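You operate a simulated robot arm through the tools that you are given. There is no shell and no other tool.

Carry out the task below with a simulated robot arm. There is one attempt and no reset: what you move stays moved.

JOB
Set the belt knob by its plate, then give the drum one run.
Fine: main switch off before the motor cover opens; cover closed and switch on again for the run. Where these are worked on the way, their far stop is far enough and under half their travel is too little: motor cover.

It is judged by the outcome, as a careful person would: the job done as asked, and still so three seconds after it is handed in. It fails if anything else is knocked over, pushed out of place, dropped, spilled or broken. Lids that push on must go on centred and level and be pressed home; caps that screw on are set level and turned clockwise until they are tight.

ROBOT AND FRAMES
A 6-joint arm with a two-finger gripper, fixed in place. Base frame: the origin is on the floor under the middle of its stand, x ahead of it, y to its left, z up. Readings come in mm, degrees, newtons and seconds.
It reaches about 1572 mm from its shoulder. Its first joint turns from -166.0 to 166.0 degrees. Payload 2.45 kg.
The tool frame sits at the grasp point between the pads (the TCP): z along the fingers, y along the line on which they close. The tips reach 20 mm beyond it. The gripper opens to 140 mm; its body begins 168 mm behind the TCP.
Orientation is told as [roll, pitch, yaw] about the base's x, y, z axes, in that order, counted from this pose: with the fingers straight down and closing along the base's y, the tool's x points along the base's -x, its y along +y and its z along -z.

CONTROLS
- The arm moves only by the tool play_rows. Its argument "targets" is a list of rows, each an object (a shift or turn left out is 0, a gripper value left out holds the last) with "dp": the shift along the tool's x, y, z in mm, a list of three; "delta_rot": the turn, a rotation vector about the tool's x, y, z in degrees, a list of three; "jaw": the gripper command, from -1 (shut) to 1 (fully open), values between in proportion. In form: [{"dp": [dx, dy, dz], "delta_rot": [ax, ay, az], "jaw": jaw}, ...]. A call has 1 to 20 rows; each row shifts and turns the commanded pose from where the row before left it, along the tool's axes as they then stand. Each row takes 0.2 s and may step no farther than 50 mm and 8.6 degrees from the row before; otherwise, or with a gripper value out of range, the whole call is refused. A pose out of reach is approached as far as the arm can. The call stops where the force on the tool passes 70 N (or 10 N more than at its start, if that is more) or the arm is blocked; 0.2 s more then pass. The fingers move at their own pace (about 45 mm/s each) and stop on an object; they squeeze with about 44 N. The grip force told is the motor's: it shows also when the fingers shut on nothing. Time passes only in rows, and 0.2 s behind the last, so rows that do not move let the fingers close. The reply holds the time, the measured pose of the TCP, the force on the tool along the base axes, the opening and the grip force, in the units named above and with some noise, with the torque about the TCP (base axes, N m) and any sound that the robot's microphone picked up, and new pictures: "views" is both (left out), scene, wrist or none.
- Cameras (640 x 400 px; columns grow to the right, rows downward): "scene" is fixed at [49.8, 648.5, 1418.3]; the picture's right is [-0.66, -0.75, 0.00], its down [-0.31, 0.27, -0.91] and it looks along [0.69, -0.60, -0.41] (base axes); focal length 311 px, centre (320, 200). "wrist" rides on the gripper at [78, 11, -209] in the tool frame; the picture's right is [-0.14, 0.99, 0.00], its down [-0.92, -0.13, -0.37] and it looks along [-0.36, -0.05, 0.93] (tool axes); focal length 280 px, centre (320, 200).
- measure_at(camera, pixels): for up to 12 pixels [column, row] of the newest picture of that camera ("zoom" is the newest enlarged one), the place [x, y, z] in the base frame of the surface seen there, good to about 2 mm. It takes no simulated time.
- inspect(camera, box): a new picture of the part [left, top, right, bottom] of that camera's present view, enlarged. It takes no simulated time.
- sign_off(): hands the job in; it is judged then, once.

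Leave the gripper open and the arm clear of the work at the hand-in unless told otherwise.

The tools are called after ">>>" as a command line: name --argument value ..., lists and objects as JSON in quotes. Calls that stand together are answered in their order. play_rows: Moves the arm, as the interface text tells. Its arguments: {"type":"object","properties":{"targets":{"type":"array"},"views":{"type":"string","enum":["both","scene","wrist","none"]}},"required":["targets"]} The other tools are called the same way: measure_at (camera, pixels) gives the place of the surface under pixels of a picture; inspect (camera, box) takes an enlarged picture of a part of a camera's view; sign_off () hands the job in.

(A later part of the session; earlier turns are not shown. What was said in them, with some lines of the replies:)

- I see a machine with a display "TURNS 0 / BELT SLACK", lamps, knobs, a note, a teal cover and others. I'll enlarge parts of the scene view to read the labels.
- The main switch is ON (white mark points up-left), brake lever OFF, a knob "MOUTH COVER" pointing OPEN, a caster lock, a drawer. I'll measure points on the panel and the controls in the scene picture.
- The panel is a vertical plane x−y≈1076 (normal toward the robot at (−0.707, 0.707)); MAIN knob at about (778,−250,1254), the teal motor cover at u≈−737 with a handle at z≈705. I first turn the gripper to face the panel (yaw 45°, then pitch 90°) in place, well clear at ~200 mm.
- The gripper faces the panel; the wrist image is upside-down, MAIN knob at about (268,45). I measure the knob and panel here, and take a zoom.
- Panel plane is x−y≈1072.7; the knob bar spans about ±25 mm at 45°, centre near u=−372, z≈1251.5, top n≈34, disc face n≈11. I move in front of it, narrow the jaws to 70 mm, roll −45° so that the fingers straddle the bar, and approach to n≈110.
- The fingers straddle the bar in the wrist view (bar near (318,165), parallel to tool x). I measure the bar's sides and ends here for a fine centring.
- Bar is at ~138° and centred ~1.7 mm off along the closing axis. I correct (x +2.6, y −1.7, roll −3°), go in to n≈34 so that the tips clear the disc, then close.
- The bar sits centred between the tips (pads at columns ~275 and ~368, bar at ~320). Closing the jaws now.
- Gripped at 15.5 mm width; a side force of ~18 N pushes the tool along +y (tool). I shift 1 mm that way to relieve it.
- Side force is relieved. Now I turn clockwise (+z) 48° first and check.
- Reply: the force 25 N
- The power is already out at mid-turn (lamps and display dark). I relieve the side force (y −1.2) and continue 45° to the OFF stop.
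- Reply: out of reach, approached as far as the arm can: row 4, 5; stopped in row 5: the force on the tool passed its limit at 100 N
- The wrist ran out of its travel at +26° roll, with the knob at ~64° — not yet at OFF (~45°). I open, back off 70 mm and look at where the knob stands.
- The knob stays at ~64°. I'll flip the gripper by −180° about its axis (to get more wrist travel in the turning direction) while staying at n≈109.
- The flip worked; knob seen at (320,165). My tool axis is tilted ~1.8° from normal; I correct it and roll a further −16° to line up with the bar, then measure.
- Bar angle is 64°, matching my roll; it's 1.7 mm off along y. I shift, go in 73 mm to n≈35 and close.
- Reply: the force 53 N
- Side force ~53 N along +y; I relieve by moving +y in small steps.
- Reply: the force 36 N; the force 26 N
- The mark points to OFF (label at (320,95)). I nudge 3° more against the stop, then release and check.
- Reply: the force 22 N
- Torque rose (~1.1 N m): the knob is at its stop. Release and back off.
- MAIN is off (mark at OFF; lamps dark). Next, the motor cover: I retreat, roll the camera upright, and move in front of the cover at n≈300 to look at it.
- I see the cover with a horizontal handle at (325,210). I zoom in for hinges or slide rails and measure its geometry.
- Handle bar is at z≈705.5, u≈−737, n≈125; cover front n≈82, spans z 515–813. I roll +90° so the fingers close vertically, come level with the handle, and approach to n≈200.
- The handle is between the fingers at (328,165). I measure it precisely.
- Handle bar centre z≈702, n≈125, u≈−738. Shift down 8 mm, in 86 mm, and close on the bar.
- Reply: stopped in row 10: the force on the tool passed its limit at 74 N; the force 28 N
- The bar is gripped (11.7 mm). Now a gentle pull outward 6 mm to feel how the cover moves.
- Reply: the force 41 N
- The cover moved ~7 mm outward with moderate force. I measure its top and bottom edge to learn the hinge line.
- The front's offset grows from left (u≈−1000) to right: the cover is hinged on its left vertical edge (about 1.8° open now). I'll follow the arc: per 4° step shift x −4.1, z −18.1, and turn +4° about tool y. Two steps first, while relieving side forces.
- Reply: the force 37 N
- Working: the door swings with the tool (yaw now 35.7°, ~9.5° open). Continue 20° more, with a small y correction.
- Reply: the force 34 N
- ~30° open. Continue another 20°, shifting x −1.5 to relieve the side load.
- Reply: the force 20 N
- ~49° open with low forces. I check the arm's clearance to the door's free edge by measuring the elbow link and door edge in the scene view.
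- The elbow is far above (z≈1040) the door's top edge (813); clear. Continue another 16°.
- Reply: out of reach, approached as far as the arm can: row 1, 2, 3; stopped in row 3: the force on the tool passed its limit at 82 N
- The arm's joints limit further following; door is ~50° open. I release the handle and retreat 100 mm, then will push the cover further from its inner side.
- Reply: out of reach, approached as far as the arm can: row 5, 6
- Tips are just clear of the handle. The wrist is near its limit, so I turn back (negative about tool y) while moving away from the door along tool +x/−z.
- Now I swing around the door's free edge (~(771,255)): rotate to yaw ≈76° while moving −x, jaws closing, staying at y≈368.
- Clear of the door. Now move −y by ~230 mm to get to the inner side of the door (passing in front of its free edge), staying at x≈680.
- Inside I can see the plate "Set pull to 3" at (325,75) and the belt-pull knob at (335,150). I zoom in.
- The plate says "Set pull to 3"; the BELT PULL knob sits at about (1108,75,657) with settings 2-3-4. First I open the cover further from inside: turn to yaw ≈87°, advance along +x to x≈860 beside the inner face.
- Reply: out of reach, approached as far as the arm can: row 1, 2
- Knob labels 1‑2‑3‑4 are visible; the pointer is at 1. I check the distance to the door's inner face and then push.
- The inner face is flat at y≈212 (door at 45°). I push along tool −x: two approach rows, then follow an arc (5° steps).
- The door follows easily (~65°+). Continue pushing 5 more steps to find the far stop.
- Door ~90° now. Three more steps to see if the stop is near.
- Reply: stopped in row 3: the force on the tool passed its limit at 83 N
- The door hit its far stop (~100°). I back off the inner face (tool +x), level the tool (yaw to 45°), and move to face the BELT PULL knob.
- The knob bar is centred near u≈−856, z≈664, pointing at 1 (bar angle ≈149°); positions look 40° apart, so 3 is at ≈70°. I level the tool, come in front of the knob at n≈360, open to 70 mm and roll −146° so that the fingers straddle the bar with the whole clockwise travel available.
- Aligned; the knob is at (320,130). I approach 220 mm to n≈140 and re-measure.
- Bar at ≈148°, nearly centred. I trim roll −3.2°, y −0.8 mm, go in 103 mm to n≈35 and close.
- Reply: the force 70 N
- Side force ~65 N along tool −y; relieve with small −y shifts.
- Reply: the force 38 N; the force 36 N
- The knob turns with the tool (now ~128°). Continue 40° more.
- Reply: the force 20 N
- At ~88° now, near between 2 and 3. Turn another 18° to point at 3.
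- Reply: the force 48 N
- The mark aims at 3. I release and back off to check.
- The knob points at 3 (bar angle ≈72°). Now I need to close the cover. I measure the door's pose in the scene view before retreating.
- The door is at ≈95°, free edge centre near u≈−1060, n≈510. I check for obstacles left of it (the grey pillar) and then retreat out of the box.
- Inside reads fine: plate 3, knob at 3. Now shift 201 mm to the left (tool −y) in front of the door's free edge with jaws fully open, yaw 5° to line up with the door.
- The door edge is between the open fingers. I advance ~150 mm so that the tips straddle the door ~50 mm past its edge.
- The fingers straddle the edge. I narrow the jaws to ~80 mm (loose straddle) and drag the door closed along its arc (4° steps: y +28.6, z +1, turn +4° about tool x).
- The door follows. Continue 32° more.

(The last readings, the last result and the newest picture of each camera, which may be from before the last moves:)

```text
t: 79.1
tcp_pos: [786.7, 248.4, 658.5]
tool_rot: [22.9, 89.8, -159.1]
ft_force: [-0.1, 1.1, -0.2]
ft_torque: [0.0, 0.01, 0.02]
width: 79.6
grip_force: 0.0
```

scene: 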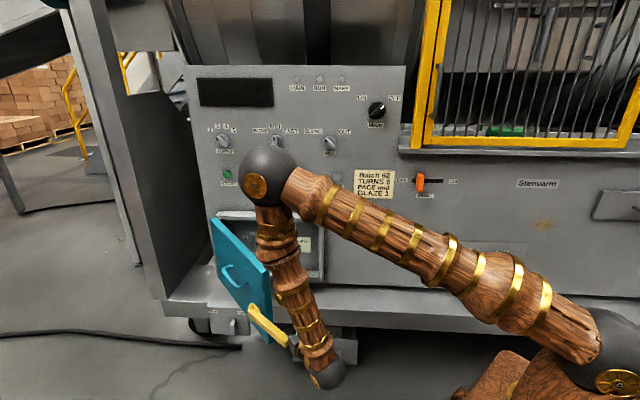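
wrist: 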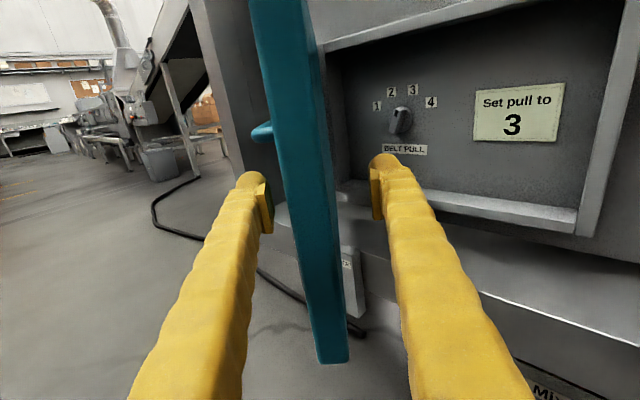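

Door at ≈48°. Continue another 20°.

>>> play_rows --targets '[{"dp": [0, 28.6, 1], "delta_rot": [4, 0, 0]}, {"dp": [0, 28.6, 1], "delta_rot": [4, 0, 0]}, {"dp": [0, 28.6, 1], "delta_rot": [4, 0, 0]}, {"dp": [0, 28.6, 1], "delta_rot": [4, 0, 0]}, {"dp": [0, 28.6, 1], "delta_rot": [4, 0, 0]}, {}]'

```text
t: 80.5
tcp_pos: [785.9, 193.9, 658.4]
tool_rot: [28.5, 90.0, -146.3]
ft_force: [1.1, -0.3, -0.4]
ft_torque: [0.01, -0.02, -0.02]
width: 79.8
grip_force: 0.0
out of reach, approached as far as the arm can: row 2, 3, 4, 5
```

scene: 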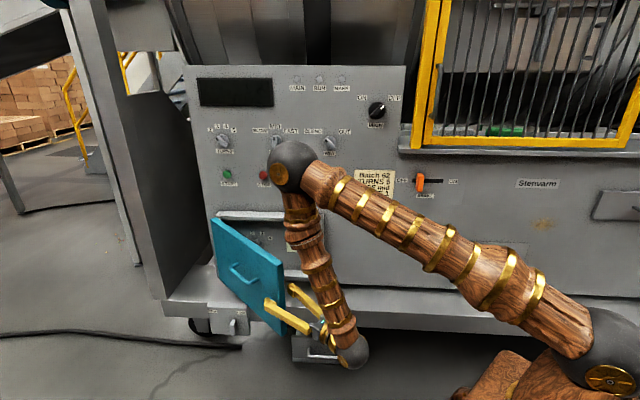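
wrist: 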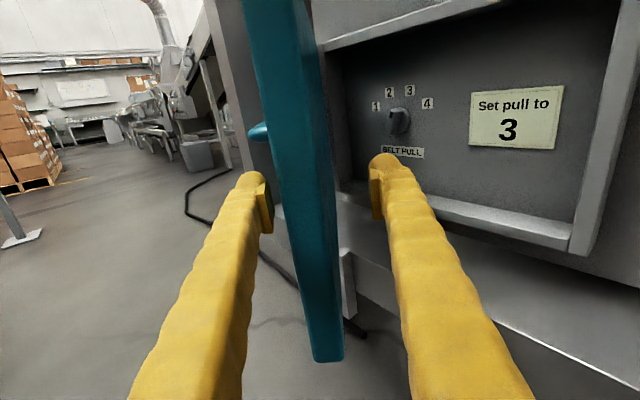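

The wrist limit stops further rotation (yaw ≈95°). I reverse the unreachable commands, then continue dragging without turning the tool (the loose straddle allows it).

>>> play_rows --targets '[{"dp": [0, -28.6, 1], "delta_rot": [-4, 0, 0]}, {"dp": [0, -28.6, 1], "delta_rot": [-4, 0, 0]}, {"dp": [0, -28.6, 1], "delta_rot": [-4, 0, 0]}, {"dp": [0, -28.6, 1], "delta_rot": [-4, 0, 0]}, {}, {"dp": [0, 26.1, 3.9]}, {"dp": [0, 26.1, 3.9]}, {"dp": [0, 26.1, 3.9]}, {}]'

```text
t: 82.5
tcp_pos: [789.5, 229.3, 658.1]
tool_rot: [43.5, 89.9, -147.4]
ft_force: [-0.7, -0.1, 0.0]
ft_torque: [0.02, 0.02, 0.01]
width: 79.8
grip_force: 0.2
```

scene: 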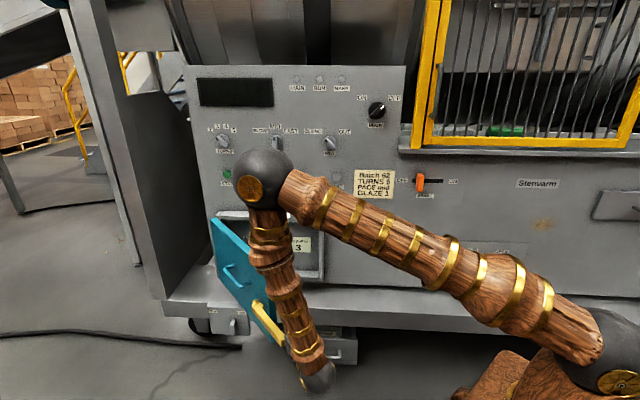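
wrist: 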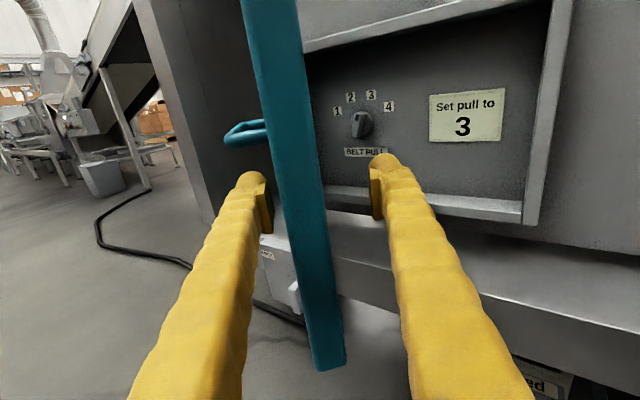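

Yaw is back to 79°. I continue dragging along the arc while turning only to ≈91°.

>>> play_rows --targets '[{"dp": [0, 25.1, 9.5], "delta_rot": [3, 0, 0]}, {"dp": [0, 25.5, 8.2], "delta_rot": [3, 0, 0]}, {"dp": [0, 25.9, 6.8], "delta_rot": [3, 0, 0]}, {"dp": [0, 26.3, 5.5], "delta_rot": [3, 0, 0]}, {"dp": [0, 26.5, 4.1]}, {"dp": [0, 26.5, 4.1]}, {}]'

```text
t: 84.1
tcp_pos: [799.8, 116.4, 656.8]
tool_rot: [143.6, 89.9, -36.7]
ft_force: [0.5, -0.4, -0.4]
ft_torque: [0.01, 0.01, 0.01]
width: 79.8
grip_force: 0.0
out of reach, approached as far as the arm can: row 4, 5, 6
```

scene: 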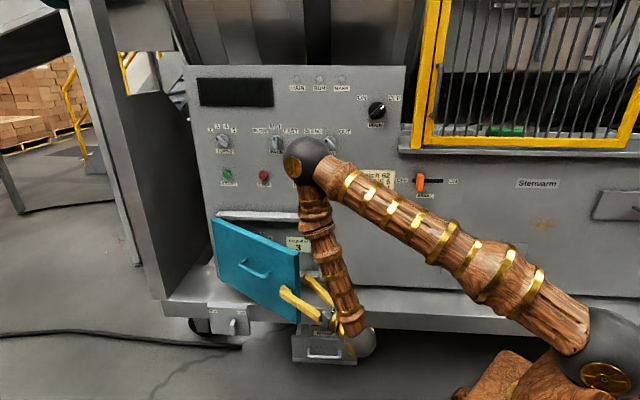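
wrist: 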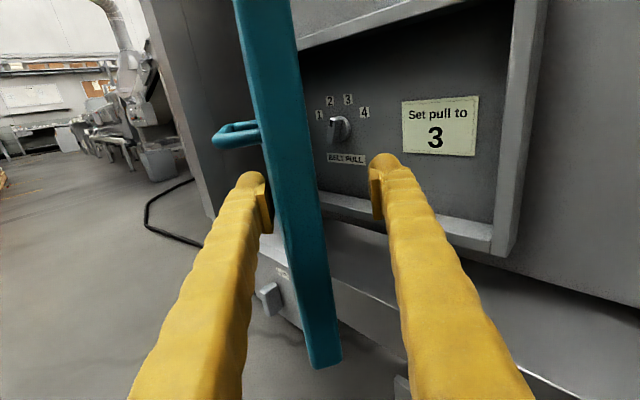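

The door is at ≈29°. I pull straight out, close the jaws, and turn to face the panel (yaw 45°) to push the cover shut from the front.

>>> play_rows --targets '[{"dp": [0, 0, -35]}, {"dp": [0, 0, -35]}, {"dp": [0, 0, -35]}, {"jaw": -1, "delta_rot": [-7.5, 0, 0]}, {"delta_rot": [-7.5, 0, 0]}, {"delta_rot": [-7.5, 0, 0]}, {"delta_rot": [-7.5, 0, 0]}, {"delta_rot": [-7.5, 0, 0]}, {"delta_rot": [-7.5, 0, 0]}, {}]'

```text
t: 86.3
tcp_pos: [753.2, 146.5, 681.6]
tool_rot: [71.6, 89.8, -152.1]
ft_force: [0.3, -0.2, -0.5]
ft_torque: [0.01, -0.01, 0.02]
width: 0.2
grip_force: 29.4
out of reach, approached as far as the arm can: row 1, 2, 3
```

scene: 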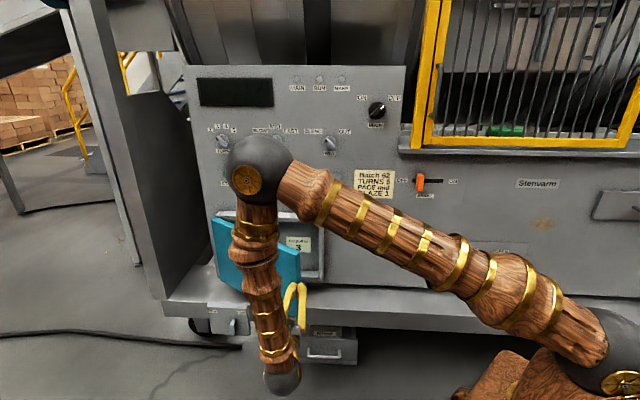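
wrist: 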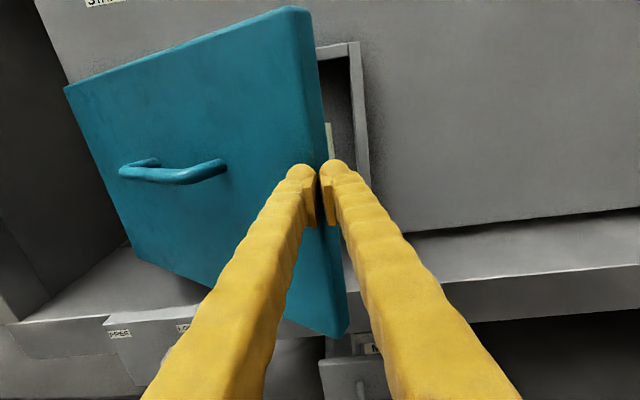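

Now the closed fingers are in front of the door's free edge. I measure the door's outer face.

>>> measure_at --camera "wrist" --pixels '[[250, 100], [100, 120], [290, 60], [150, 220], [220, 165], [130, 170], [270, 180], [330, 300], [200, 240]]'

```text
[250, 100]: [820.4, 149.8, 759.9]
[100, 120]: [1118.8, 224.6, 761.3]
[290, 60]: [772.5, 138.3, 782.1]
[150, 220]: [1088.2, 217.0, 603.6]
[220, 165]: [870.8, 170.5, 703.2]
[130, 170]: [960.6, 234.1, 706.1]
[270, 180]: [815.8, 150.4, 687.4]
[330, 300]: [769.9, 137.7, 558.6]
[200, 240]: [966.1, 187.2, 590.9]
```

The tips are right beside the door's edge corner (n≈310); I back off 40 mm, shift left 55 mm and down 72 mm, then push along −n in steps.

>>> play_rows --targets '[{"dp": [0, 0, -40]}, {"dp": [-36, -27, 0], "delta_rot": [-1.5, 0, 0]}, {"dp": [-36, -28, 0]}, {}]' --views "wrist"

```text
t: 87.3
tcp_pos: [762.6, 209.8, 612.7]
tool_rot: [80.6, 89.9, -144.6]
ft_force: [0.1, 0.0, 0.4]
ft_torque: [-0.01, 0.0, 0.02]
width: 0.0
grip_force: 29.3
```

wrist: 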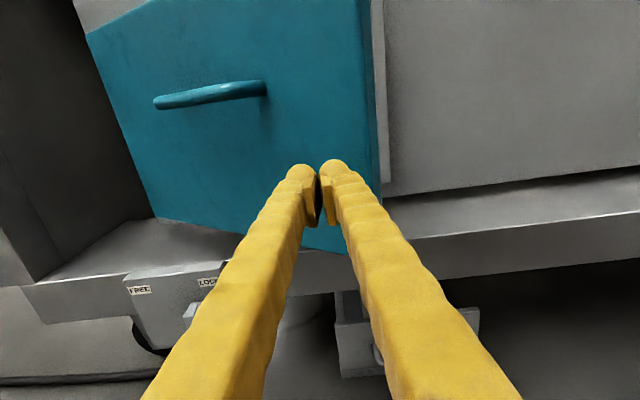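

In position. Pushing in at 20 mm per row.

>>> play_rows --targets '[{"dp": [0, 0, 30]}, {"dp": [0, 0, 25]}, {"dp": [0, 0, 20]}, {"dp": [0, 0, 20]}, {"dp": [0, 0, 20]}, {"dp": [0, 0, 20]}, {"dp": [0, 0, 20]}, {"dp": [0, 0, 20]}, {"dp": [0, 0, 20]}, {"dp": [0, 0, 20]}, {"dp": [0, 0, 20]}, {}]'

```text
t: 89.9
tcp_pos: [930.9, 48.6, 611.1]
tool_rot: [87.2, 89.9, -138.1]
ft_force: [-0.2, 0.6, 0.8]
ft_torque: [0.01, -0.01, -0.01]
width: 0.0
grip_force: 29.8
```

scene: 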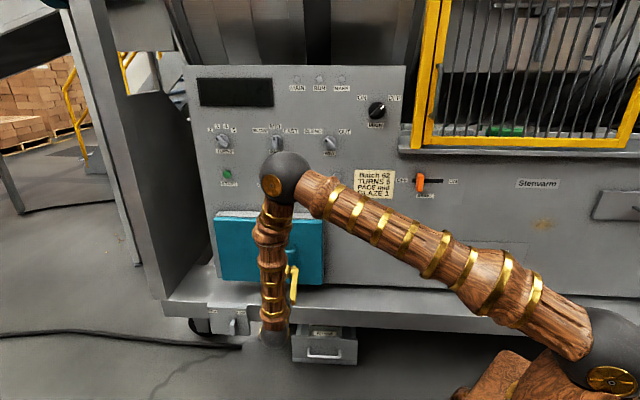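
wrist: 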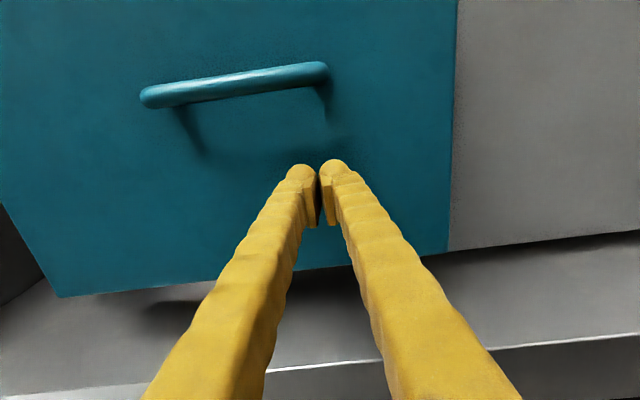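

Almost shut (tips at n≈115). Continue in 8 mm rows until the force shows it's closed.

>>> play_rows --targets '[{"dp": [0, 0, 8]}, {"dp": [0, 0, 8]}, {"dp": [0, 0, 8]}, {"dp": [0, 0, 5]}, {"dp": [0, 0, 4]}, {"dp": [0, 0, 3]}, {}]'

```text
t: 91.5
tcp_pos: [953.5, 21.9, 609.8]
tool_rot: [82.8, 89.8, -142.3]
ft_force: [-31.3, 18.9, 5.2]
ft_torque: [-0.07, -0.06, -0.16]
width: 6.0
grip_force: 29.3
```

scene: 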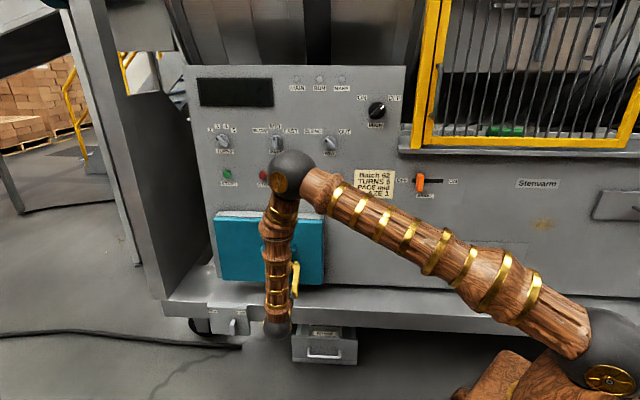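
wrist: 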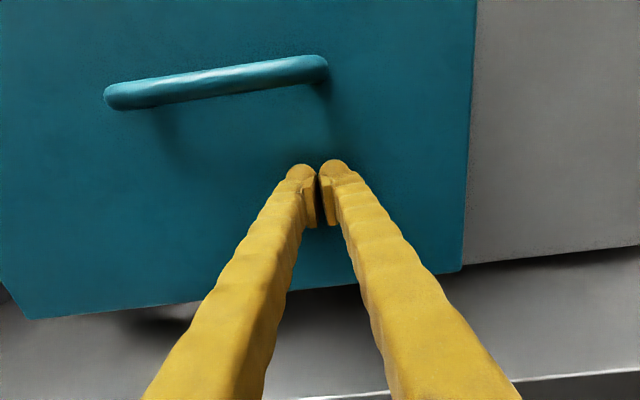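

Contact with 35 N at tips n≈80 — the original closed front plane. I verify the cover face is flat at x−y≈956.7.

>>> measure_at --camera "wrist" --pixels '[[450, 60], [460, 200], [50, 60], [50, 250], [200, 200], [430, 150], [20, 280], [350, 100]]'

```text
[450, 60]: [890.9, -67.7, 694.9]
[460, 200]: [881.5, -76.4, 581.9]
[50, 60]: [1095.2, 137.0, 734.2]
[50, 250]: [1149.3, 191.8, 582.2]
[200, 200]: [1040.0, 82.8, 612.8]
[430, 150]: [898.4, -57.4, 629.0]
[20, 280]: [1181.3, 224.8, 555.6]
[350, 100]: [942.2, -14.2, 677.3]
```

The cover is flat and closed. Retreat 220 mm and travel up to the MAIN switch.

>>> play_rows --targets '[{"dp": [0, 0, -44]}, {"dp": [0, 0, -44]}, {"dp": [0, 0, -44]}, {"dp": [0, 0, -44]}, {"dp": [0, 0, -44], "jaw": 0}, {"dp": [42.7, 21.1, 0]}, {"dp": [42.7, 21.1, 0]}, {"dp": [42.7, 21.1, 0]}, {"dp": [42.7, 21.1, 0]}, {"dp": [42.7, 21.1, 0]}, {"dp": [42.7, 21.1, 0]}, {"dp": [42.7, 21.1, 0]}, {"dp": [42.7, 21.1, 0]}, {"dp": [42.7, 21.1, 0]}, {"dp": [42.7, 21.1, 0]}, {"dp": [42.7, 21.1, 0]}, {"dp": [42.7, 21.1, 0]}, {"dp": [42.7, 21.1, 0]}, {"dp": [42.7, 21.1, 0]}, {"dp": [42.7, 21.1, 0]}]'

```text
t: 95.7
tcp_pos: [574.1, -44.8, 1253.5]
tool_rot: [81.0, 89.8, -144.3]
ft_force: [0.1, 0.1, 0.5]
ft_torque: [0.0, -0.04, 0.02]
width: 70.3
grip_force: 0.0
```

scene: 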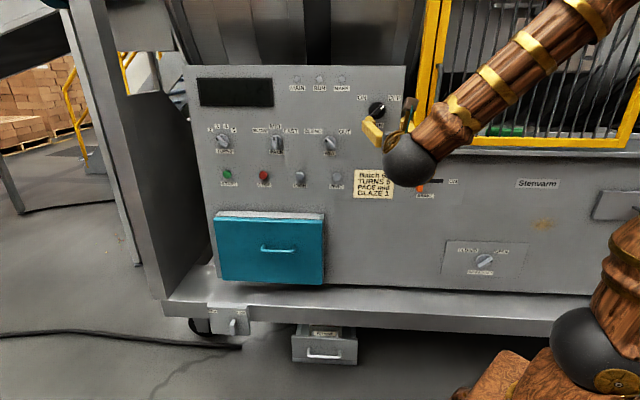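
wrist: 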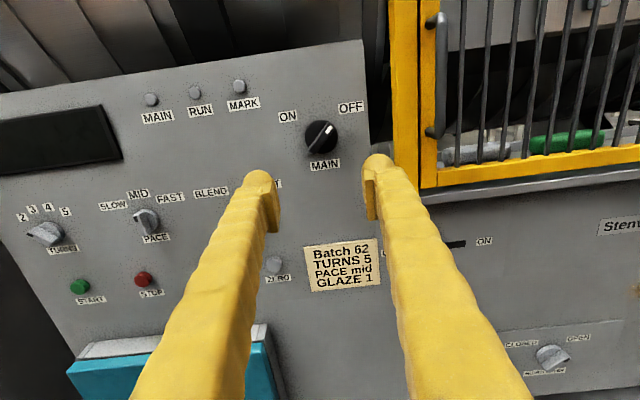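

Cover closed in the scene view; I'm in front of MAIN. Roll +46° to match the bar at OFF, and approach to n≈115.

>>> play_rows --targets '[{"dp": [0, 0, 34], "delta_rot": [0, 0, 7.7]}, {"dp": [0, 0, 34], "delta_rot": [0, 0, 7.7]}, {"dp": [0, 0, 34], "delta_rot": [0, 0, 7.7]}, {"dp": [0, 0, 34], "delta_rot": [0, 0, 7.7]}, {"dp": [0, 0, 34], "delta_rot": [0, 0, 7.7]}, {"dp": [0, 0, 34], "delta_rot": [0, 0, 7.5]}, {}]' --views "wrist"

>>> inspect --camera "wrist" --box '[260, 100, 380, 220]'

```text
t: 97.3
tcp_pos: [716.3, -188.2, 1251.6]
tool_rot: [-90.0, 43.9, 44.7]
ft_force: [-0.1, -0.5, -0.2]
ft_torque: [0.0, -0.01, 0.03]
width: 69.9
grip_force: 0.1
```

wrist: 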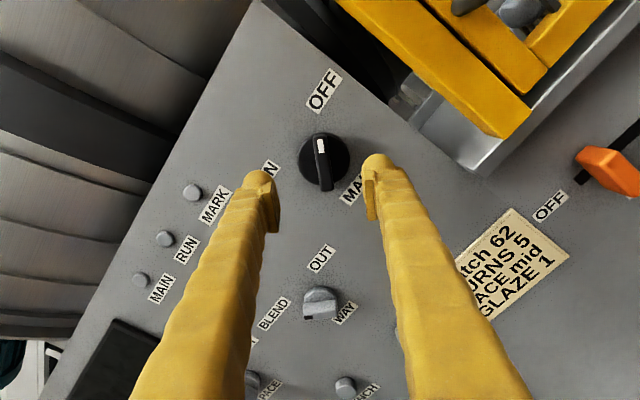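

```text
3.33 times, centred on (320, 160) of wrist
```

zoom: 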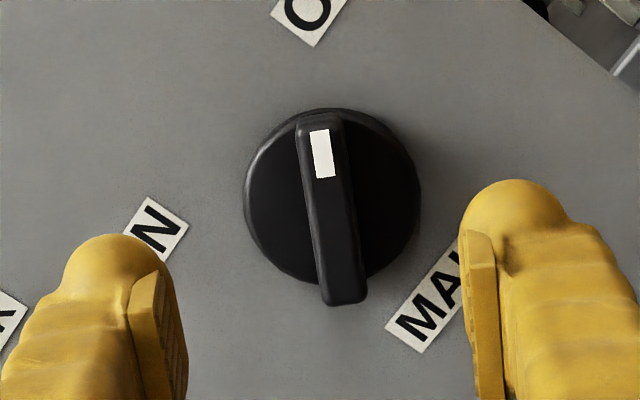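

>>> measure_at --camera "zoom" --pixels '[[320, 125], [345, 295], [333, 215], [310, 215], [354, 215], [303, 130], [340, 125], [322, 290], [365, 290], [250, 205], [412, 190]]'

```text
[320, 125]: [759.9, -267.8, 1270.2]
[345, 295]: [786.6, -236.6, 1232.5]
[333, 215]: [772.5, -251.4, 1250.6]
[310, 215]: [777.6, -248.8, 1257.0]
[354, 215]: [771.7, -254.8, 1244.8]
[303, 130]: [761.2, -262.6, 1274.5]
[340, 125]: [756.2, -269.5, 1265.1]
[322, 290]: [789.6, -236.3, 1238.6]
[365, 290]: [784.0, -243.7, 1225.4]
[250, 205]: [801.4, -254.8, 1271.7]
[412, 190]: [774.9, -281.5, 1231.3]
```

Bar at 42.7°, 3.6 mm off along y. I shift y +3.6 and go in to n≈36, then check the centring relative to the pads before closing.

>>> play_rows --targets '[{"dp": [0, 3.6, 20], "delta_rot": [0, 0, 1.2]}, {"dp": [0, 0, 30]}, {"dp": [0, 0, 20]}, {"dp": [0, 0, 5]}, {}]' --views "wrist"

>>> inspect --camera "wrist" --box '[240, 120, 400, 260]'

```text
t: 98.5
tcp_pos: [768.4, -243.5, 1247.7]
tool_rot: [-90.0, 42.9, 44.8]
ft_force: [0.6, -0.7, -0.6]
ft_torque: [0.01, 0.03, 0.0]
width: 70.1
grip_force: 0.0
```

wrist: 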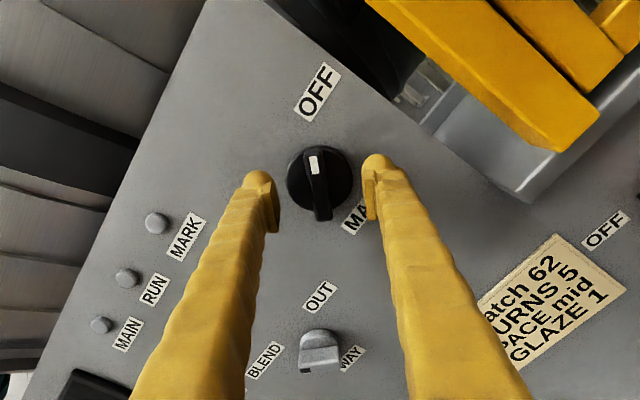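

```text
2.86 times, centred on (320, 190) of wrist
```

zoom: 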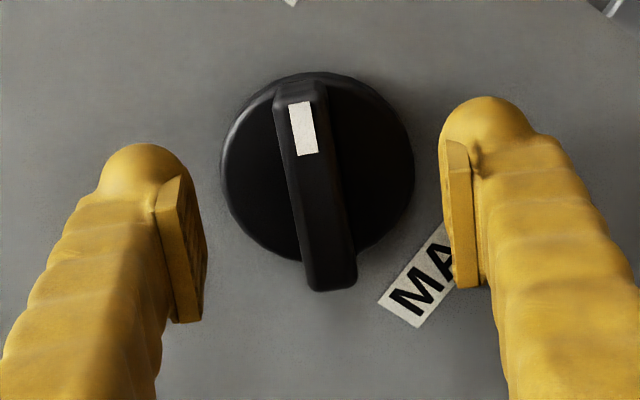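

The bar looks centred between the pads (bar mid ≈ col 320 vs pad mid ≈ 321). Close.

>>> play_rows --targets '[{"jaw": -1}, {}, {}, {}, {}, {}]' --views "none"

```text
t: 99.9
tcp_pos: [768.0, -243.3, 1248.5]
tool_rot: [-90.0, 42.8, 44.8]
ft_force: [13.1, 1.2, 10.0]
ft_torque: [-0.59, 0.47, 0.08]
width: 15.2
grip_force: 41.1
```

Gripped with low side force. Turn counter-clockwise 48° (with y −0.8), then check.

>>> play_rows --targets '[{"dp": [0, -0.8, 0], "delta_rot": [0, 0, -4]}, {"delta_rot": [0, 0, -6]}, {"delta_rot": [0, 0, -6]}, {"delta_rot": [0, 0, -6]}, {"delta_rot": [0, 0, -6]}, {"delta_rot": [0, 0, -6]}, {"delta_rot": [0, 0, -6]}, {"delta_rot": [0, 0, -6]}, {}]' --views "wrist"

```text
t: 101.9
tcp_pos: [769.3, -245.1, 1248.7]
tool_rot: [-87.3, 88.9, 47.5]
ft_force: [-44.2, 0.8, -19.8]
ft_torque: [0.13, 0.16, -0.42]
width: 14.9
grip_force: 40.6
```

wrist: 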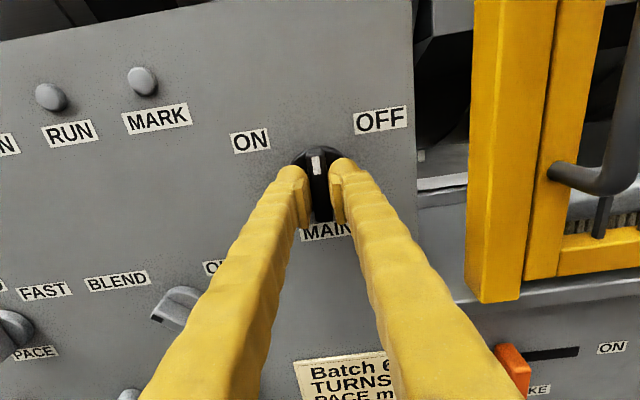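

Halfway (mark vertical). Relieve y +1.7 and continue to ON.

>>> play_rows --targets '[{"dp": [0, 1.7, -0.5], "delta_rot": [0, 0, -4]}, {"delta_rot": [0, 0, -6]}, {"delta_rot": [0, 0, -6]}, {"delta_rot": [0, 0, -6]}, {"delta_rot": [0, 0, -6]}, {"delta_rot": [0, 0, -6]}, {"delta_rot": [0, 0, -6]}, {"delta_rot": [0, 0, -4]}, {}]'

```text
t: 103.9
tcp_pos: [768.5, -245.9, 1248.9]
tool_rot: [90.1, 47.1, -135.2]
ft_force: [14.9, -29.3, -14.0]
ft_torque: [0.11, 0.16, -0.17]
width: 15.2
grip_force: 40.5
```

scene: 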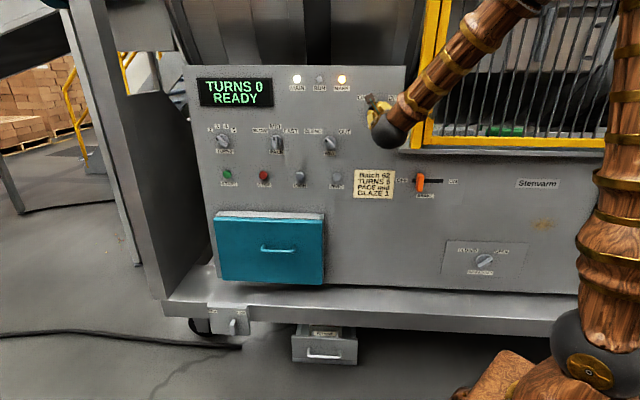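
wrist: 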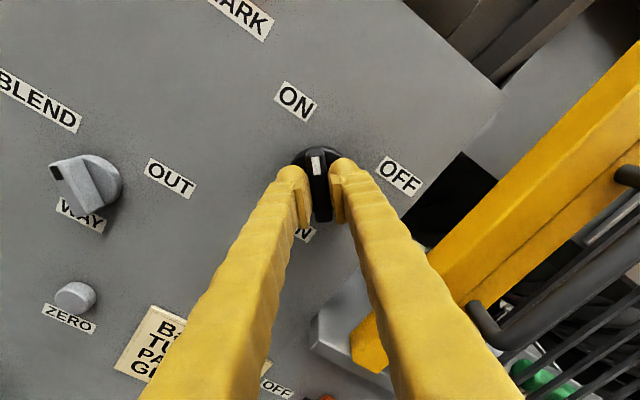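

The display reads "TURNS 0 READY". I turn 6° more to bring it fully to its ON stop, then release.

>>> play_rows --targets '[{"delta_rot": [0, 0, -3]}, {"delta_rot": [0, 0, -3]}, {}, {"jaw": 0}, {}, {}, {}, {"dp": [0, 0, -40]}, {"dp": [0, 0, -45]}, {"dp": [0, 0, -45]}, {}]'

>>> inspect --camera "scene" --box '[185, 60, 405, 200]'

```text
t: 106.3
tcp_pos: [677.8, -152.2, 1250.2]
tool_rot: [90.1, 41.1, -135.2]
ft_force: [0.0, 0.1, 0.3]
ft_torque: [0.0, -0.05, 0.01]
width: 69.7
grip_force: 0.0
```

scene: 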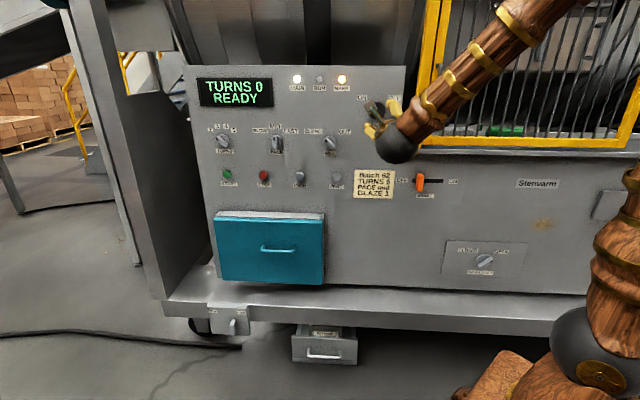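
wrist: 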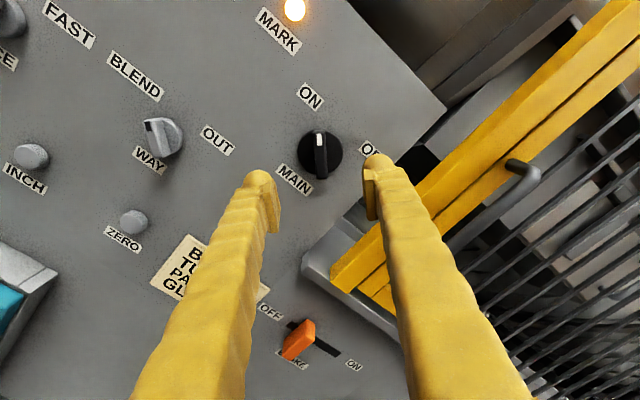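

```text
2.86 times, centred on (295, 130) of scene
```

zoom: 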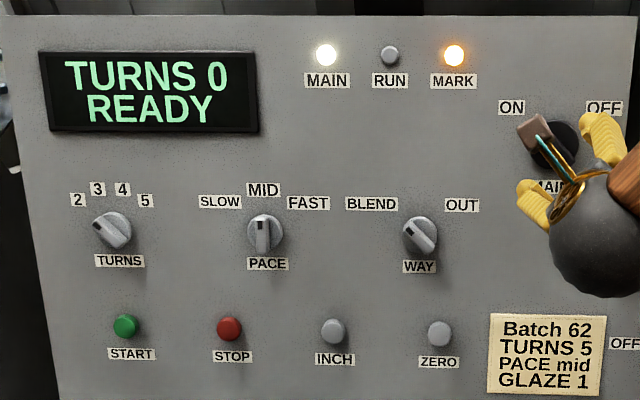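

READY. TURNS/PACE/WAY were not part of the job, so I leave them. Next: START at u≈−950, z≈989. I retreat, roll upright, close the jaws and travel there at n≈300.

>>> play_rows --targets '[{"dp": [0, 0, -43], "delta_rot": [0, 0, 8.15], "jaw": -1}, {"dp": [0, 0, -43], "delta_rot": [0, 0, 8.15]}, {"dp": [0, 0, -43], "delta_rot": [0, 0, 8.15]}, {"delta_rot": [0, 0, 8.15]}, {"delta_rot": [0, 0, 8.15]}, {"delta_rot": [0, 0, 8.15]}, {"dp": [-18.7, -41.3, 0]}, {"dp": [-18.7, -41.3, 0]}, {"dp": [-18.7, -41.3, 0]}, {"dp": [-18.7, -41.3, 0]}, {"dp": [-18.7, -41.3, 0]}, {"dp": [-18.7, -41.3, 0]}, {"dp": [-18.7, -41.3, 0]}, {"dp": [-18.7, -41.3, 0]}, {"dp": [-18.7, -41.3, 0]}, {"dp": [-18.7, -41.3, 0]}, {"dp": [-18.7, -41.3, 0]}, {"dp": [-18.7, -41.3, 0]}, {"dp": [-18.7, -41.3, 0]}, {"dp": [-18.7, -41.3, 0]}]'

```text
t: 110.5
tcp_pos: [994.9, 350.7, 987.0]
tool_rot: [-96.4, 89.9, 38.5]
ft_force: [-0.4, 0.7, 0.0]
ft_torque: [0.07, 0.04, 0.01]
width: 0.2
grip_force: 29.8
```

scene: 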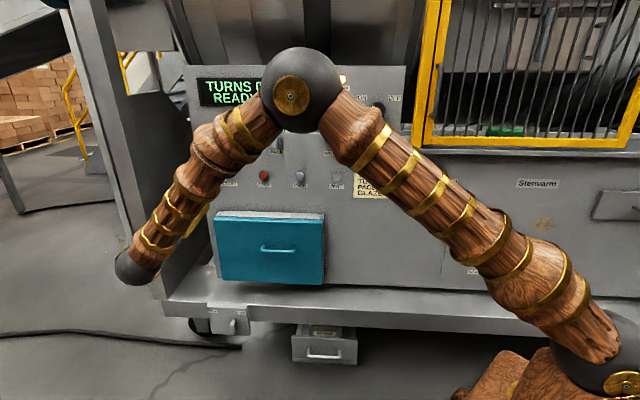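
wrist: 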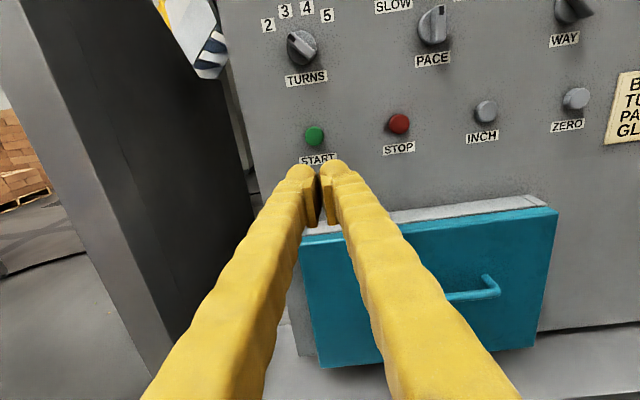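

START is at (315,136) in the wrist view. I measure it and also read the TURNS dial.

>>> measure_at --camera "wrist" --pixels '[[315, 136], [308, 137], [322, 135], [315, 128], [398, 124], [360, 160], [300, 110]]'

>>> inspect --camera "wrist" --box '[240, 0, 480, 170]'

```text
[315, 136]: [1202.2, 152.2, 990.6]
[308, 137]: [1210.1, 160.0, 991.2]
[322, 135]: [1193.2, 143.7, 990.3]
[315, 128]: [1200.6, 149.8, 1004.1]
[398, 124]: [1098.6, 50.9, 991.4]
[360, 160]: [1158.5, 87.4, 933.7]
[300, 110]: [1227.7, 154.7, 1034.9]
```

```text
2.35 times, centred on (360, 85) of wrist
```

zoom: 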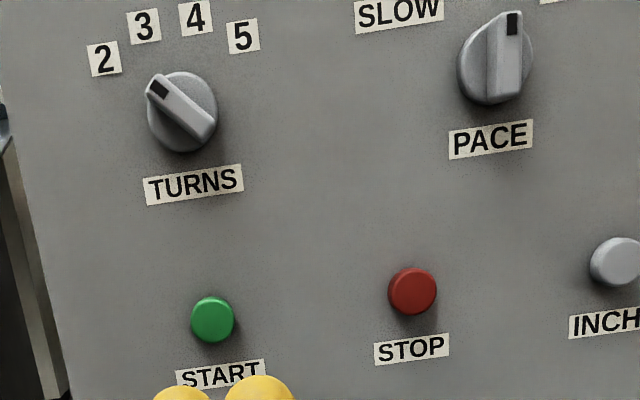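

TURNS is at 2, PACE at MID. START cap centre: u≈−957.7, z≈990.5, n≈16. I align (y −6, x +3.5) and approach to tips ≈ 15 mm in front of the cap.

>>> play_rows --targets '[{"dp": [3.5, -6.2, 40]}, {"dp": [0, 0, 48]}, {"dp": [0, 0, 48]}, {"dp": [0, 0, 48]}, {"dp": [0, 0, 40]}, {"dp": [0, 0, 25]}, {}]'

```text
t: 112.1
tcp_pos: [1177.4, 173.6, 989.0]
tool_rot: [-33.3, 90.0, 101.4]
ft_force: [-0.7, 0.5, -0.7]
ft_torque: [0.0, 0.02, 0.01]
width: 0.0
grip_force: 29.2
```

scene: 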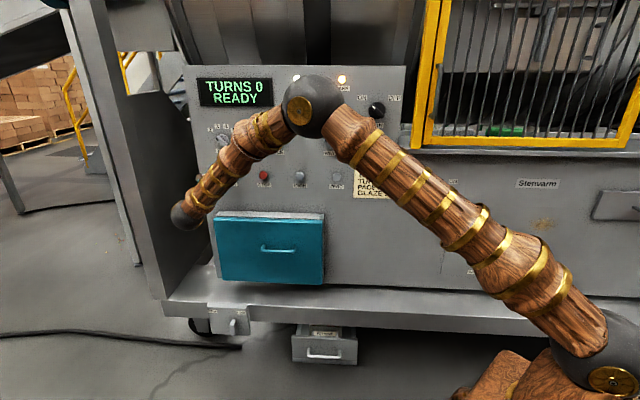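
wrist: 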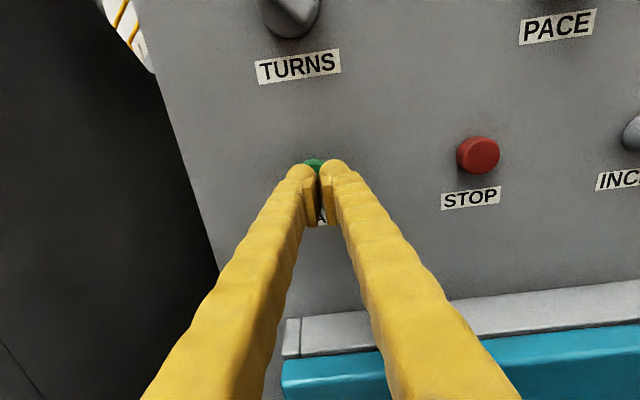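

Tips ~12 mm in front of START (button just visible between them at (314,163)). Press slowly: 17 mm in small rows.

>>> play_rows --targets '[{"dp": [0, -2, 8]}, {"dp": [0, 0, 4]}, {"dp": [0, 0, 2.5]}, {"dp": [0, 0, 2.5]}]'

```text
t: 113.1
tcp_pos: [1190.4, 162.9, 990.7]
tool_rot: [31.4, 90.0, 166.1]
ft_force: [-1.1, -0.1, 0.0]
ft_torque: [-0.04, 0.0, 0.04]
width: 0.0
grip_force: 28.7
```

scene: 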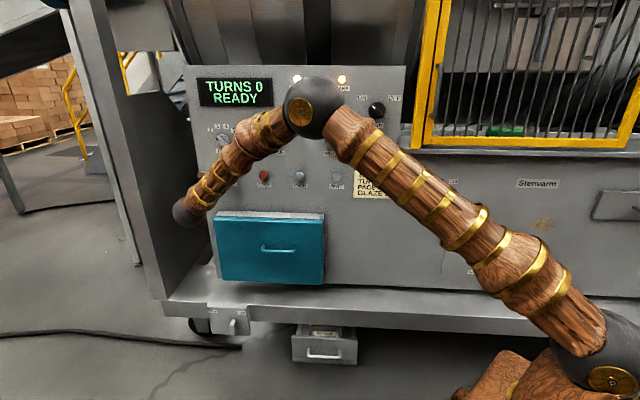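
wrist: 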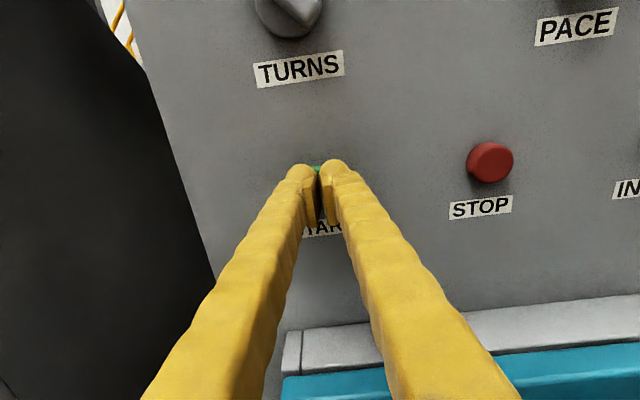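

No contact force yet. Continue 2 mm at a time.

>>> play_rows --targets '[{"dp": [0, 0, 2]}, {"dp": [0, 0, 2]}]'

```text
t: 113.7
tcp_pos: [1191.9, 159.9, 990.1]
tool_rot: [10.8, 90.0, 145.6]
ft_force: [-1.4, 0.9, -0.9]
ft_torque: [0.01, 0.04, -0.01]
width: 0.1
grip_force: 30.1
heard: click
```

scene: 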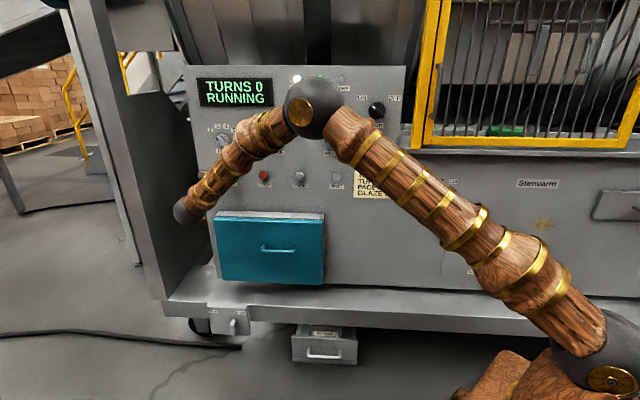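
wrist: 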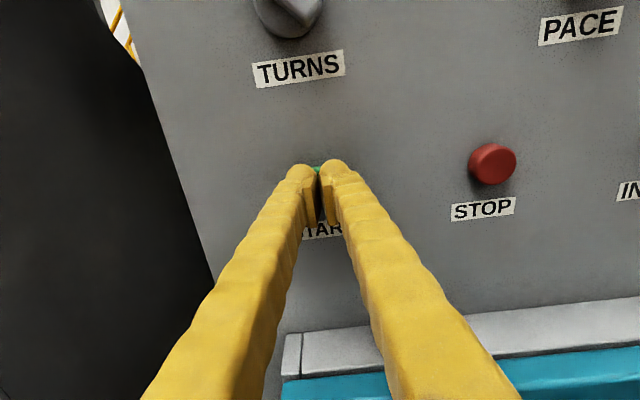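

A click, and the display reads "TURNS 0 RUNNING". I back straight off from the button (no second press) and watch the run.

>>> play_rows --targets '[{"dp": [0, 0, -20]}, {"dp": [0, 0, -45]}, {"dp": [0, 0, -45]}, {"dp": [0, 0, -45]}, {"dp": [0, 0, -45]}, {"dp": [0, 0, -45]}, {}]'

```text
t: 115.3
tcp_pos: [1017.7, 337.7, 991.6]
tool_rot: [-27.9, 90.1, 106.9]
ft_force: [-0.1, 0.6, 0.5]
ft_torque: [0.0, 0.03, 0.01]
width: 0.0
grip_force: 29.4
```

scene: 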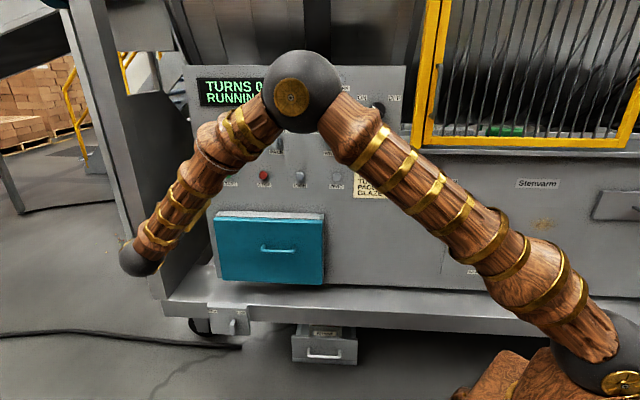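
wrist: 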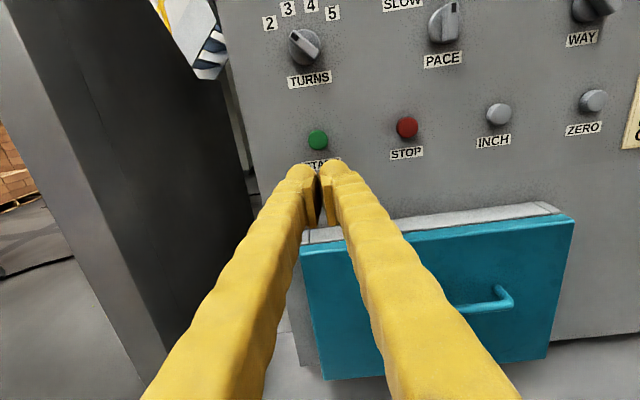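

The drum turns ("RUNNING"). I move the arm to the right/back and open the gripper while watching the display.

>>> play_rows --targets '[{"dp": [0, 0, -40], "jaw": 1}, {"dp": [0, 45, -20]}, {"dp": [0, 45, -10]}, {"dp": [0, 45, 0]}, {"dp": [0, 45, 0]}, {"dp": [0, 45, 0]}, {"dp": [0, 45, 0]}, {"dp": [0, 45, 0]}, {"dp": [0, 45, 0]}, {"dp": [0, 45, 0]}, {"dp": [0, 45, 0]}, {"dp": [0, 45, 0]}, {"dp": [0, 45, 0]}, {}]'

>>> inspect --camera "scene" --box '[180, 60, 360, 160]'

```text
t: 118.3
tcp_pos: [632.0, 38.8, 993.9]
tool_rot: [-1.9, 90.0, 132.8]
ft_force: [-0.1, 0.6, 0.4]
ft_torque: [0.01, 0.02, -0.02]
width: 140.0
grip_force: 0.0
out of reach, approached as far as the arm can: row 12, 13
```

scene: 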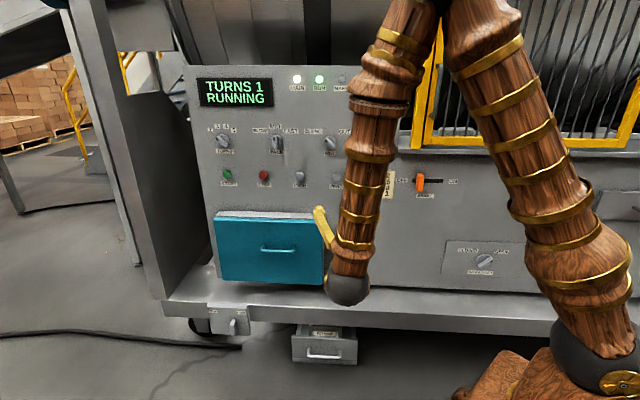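
wrist: 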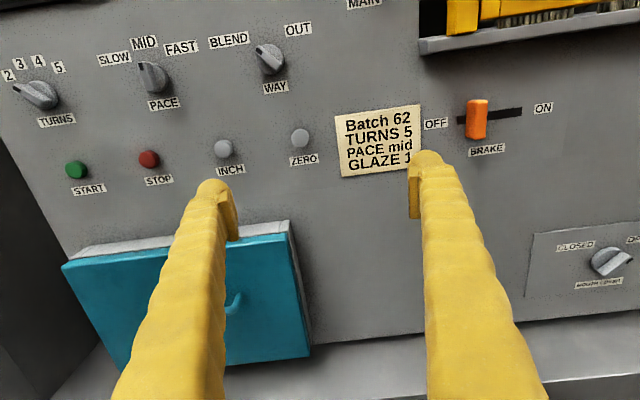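

```text
3.56 times, centred on (270, 110) of scene
```

zoom: 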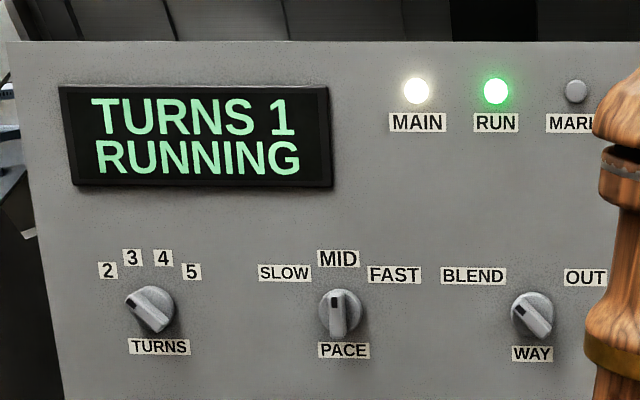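

"TURNS 1 RUNNING", RUN lamp lit. The arm is clear; I wait for the run to finish.

>>> play_rows --targets '[{}, {}, {}, {}, {}, {}, {}, {}, {}, {}, {}, {}]' --views "scene"

```text
t: 120.9
tcp_pos: [630.9, 38.9, 993.0]
tool_rot: [-4.3, 90.0, 130.4]
ft_force: [-0.1, 1.0, 0.6]
ft_torque: [0.0, -0.01, 0.01]
width: 139.8
grip_force: 0.0
```

scene: 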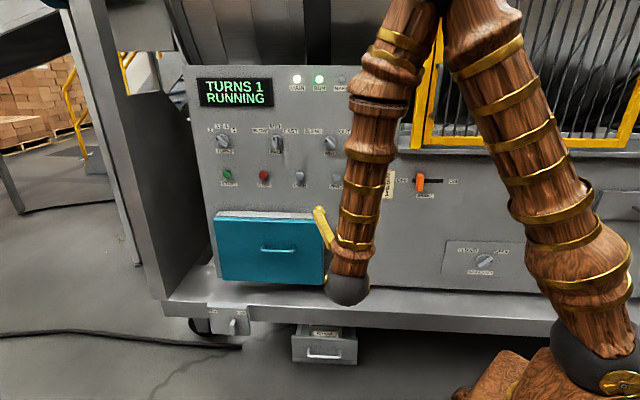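

Still "TURNS 1 RUNNING". I keep waiting.

>>> play_rows --targets '[{}, {}, {}, {}, {}, {}, {}, {}, {}, {}, {}, {}]' --views "scene"

```text
t: 123.5
tcp_pos: [630.9, 39.4, 993.2]
tool_rot: [-2.0, 90.0, 132.6]
ft_force: [-0.2, 0.8, 0.2]
ft_torque: [0.01, 0.02, 0.0]
width: 140.1
grip_force: 0.0
```

scene: 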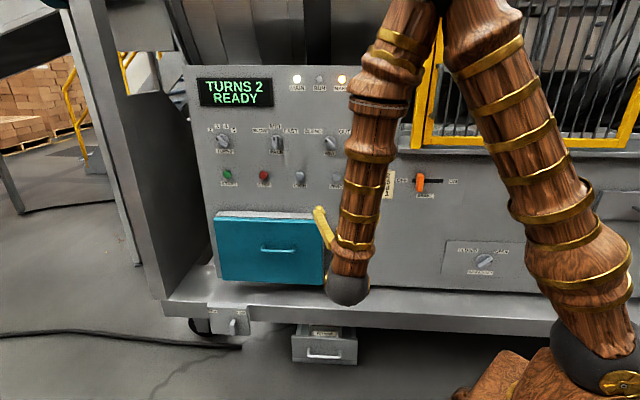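

The run finished: "TURNS 2 READY", MARK lamp lit, RUN lamp off. I take a last look over the panel and cover before handing in.

>>> inspect --camera "scene" --box '[180, 60, 420, 210]'

>>> inspect --camera "scene" --box '[190, 195, 390, 370]'

>>> measure_at --camera "scene" --pixels '[[230, 240], [300, 235], [310, 270], [235, 270], [270, 235]]'

```text
2.67 times, centred on (300, 135) of scene
```

zoom: 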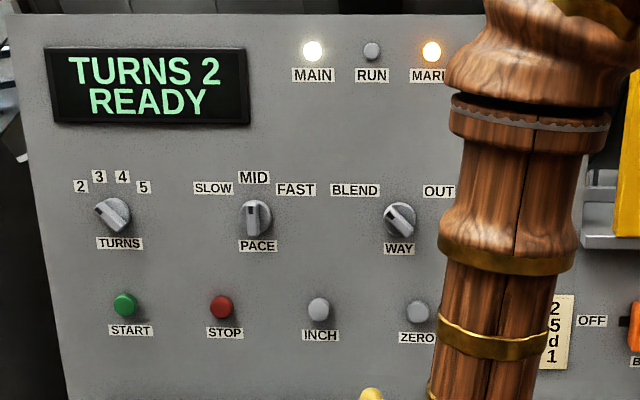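

```text
2.29 times, centred on (290, 282) of scene
```

zoom: 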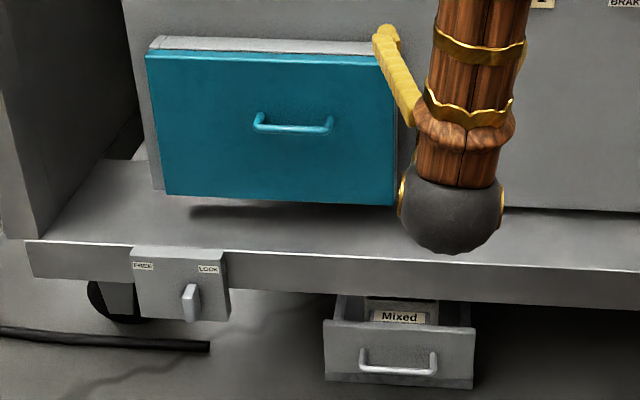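

```text
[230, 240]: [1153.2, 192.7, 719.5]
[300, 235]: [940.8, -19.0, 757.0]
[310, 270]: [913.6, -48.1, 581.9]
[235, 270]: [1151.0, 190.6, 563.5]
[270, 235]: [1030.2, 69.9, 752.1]
```

The belt knob is on 3 as its plate says, and the cover is flat and closed. MAIN is on, the run is complete at TURNS 2 with READY showing, and nothing else was moved. The arm is clear and the gripper open, so I'm handing in.

>>> sign_off

```text
The job is handed in.
```

The belt knob is set to 3, as its plate inside the motor cover says ("Set pull to 3"; it stood at 1). The drum then made one full run.

- **Order of work:** I turned MAIN off before opening the motor cover, which I opened to its far stop. After setting the knob I closed the cover flat and turned MAIN back on; the display then changed from "BELT SLACK" to "READY".
- **The run:** One press of START gave a run of 2 turns. It ended by itself with "TURNS 2 READY", the RUN lamp off and the MARK lamp lit.
- **Left alone:** The card on the panel for Batch 62 calls for TURNS 5, but the job did not ask for that, so the TURNS dial stayed at 2. I did not touch PACE, WAY, the brake or the mouth cover knob, which points to OPEN.

At hand-in the gripper was open and the arm was clear of the machine. Nothing was knocked over or dropped.
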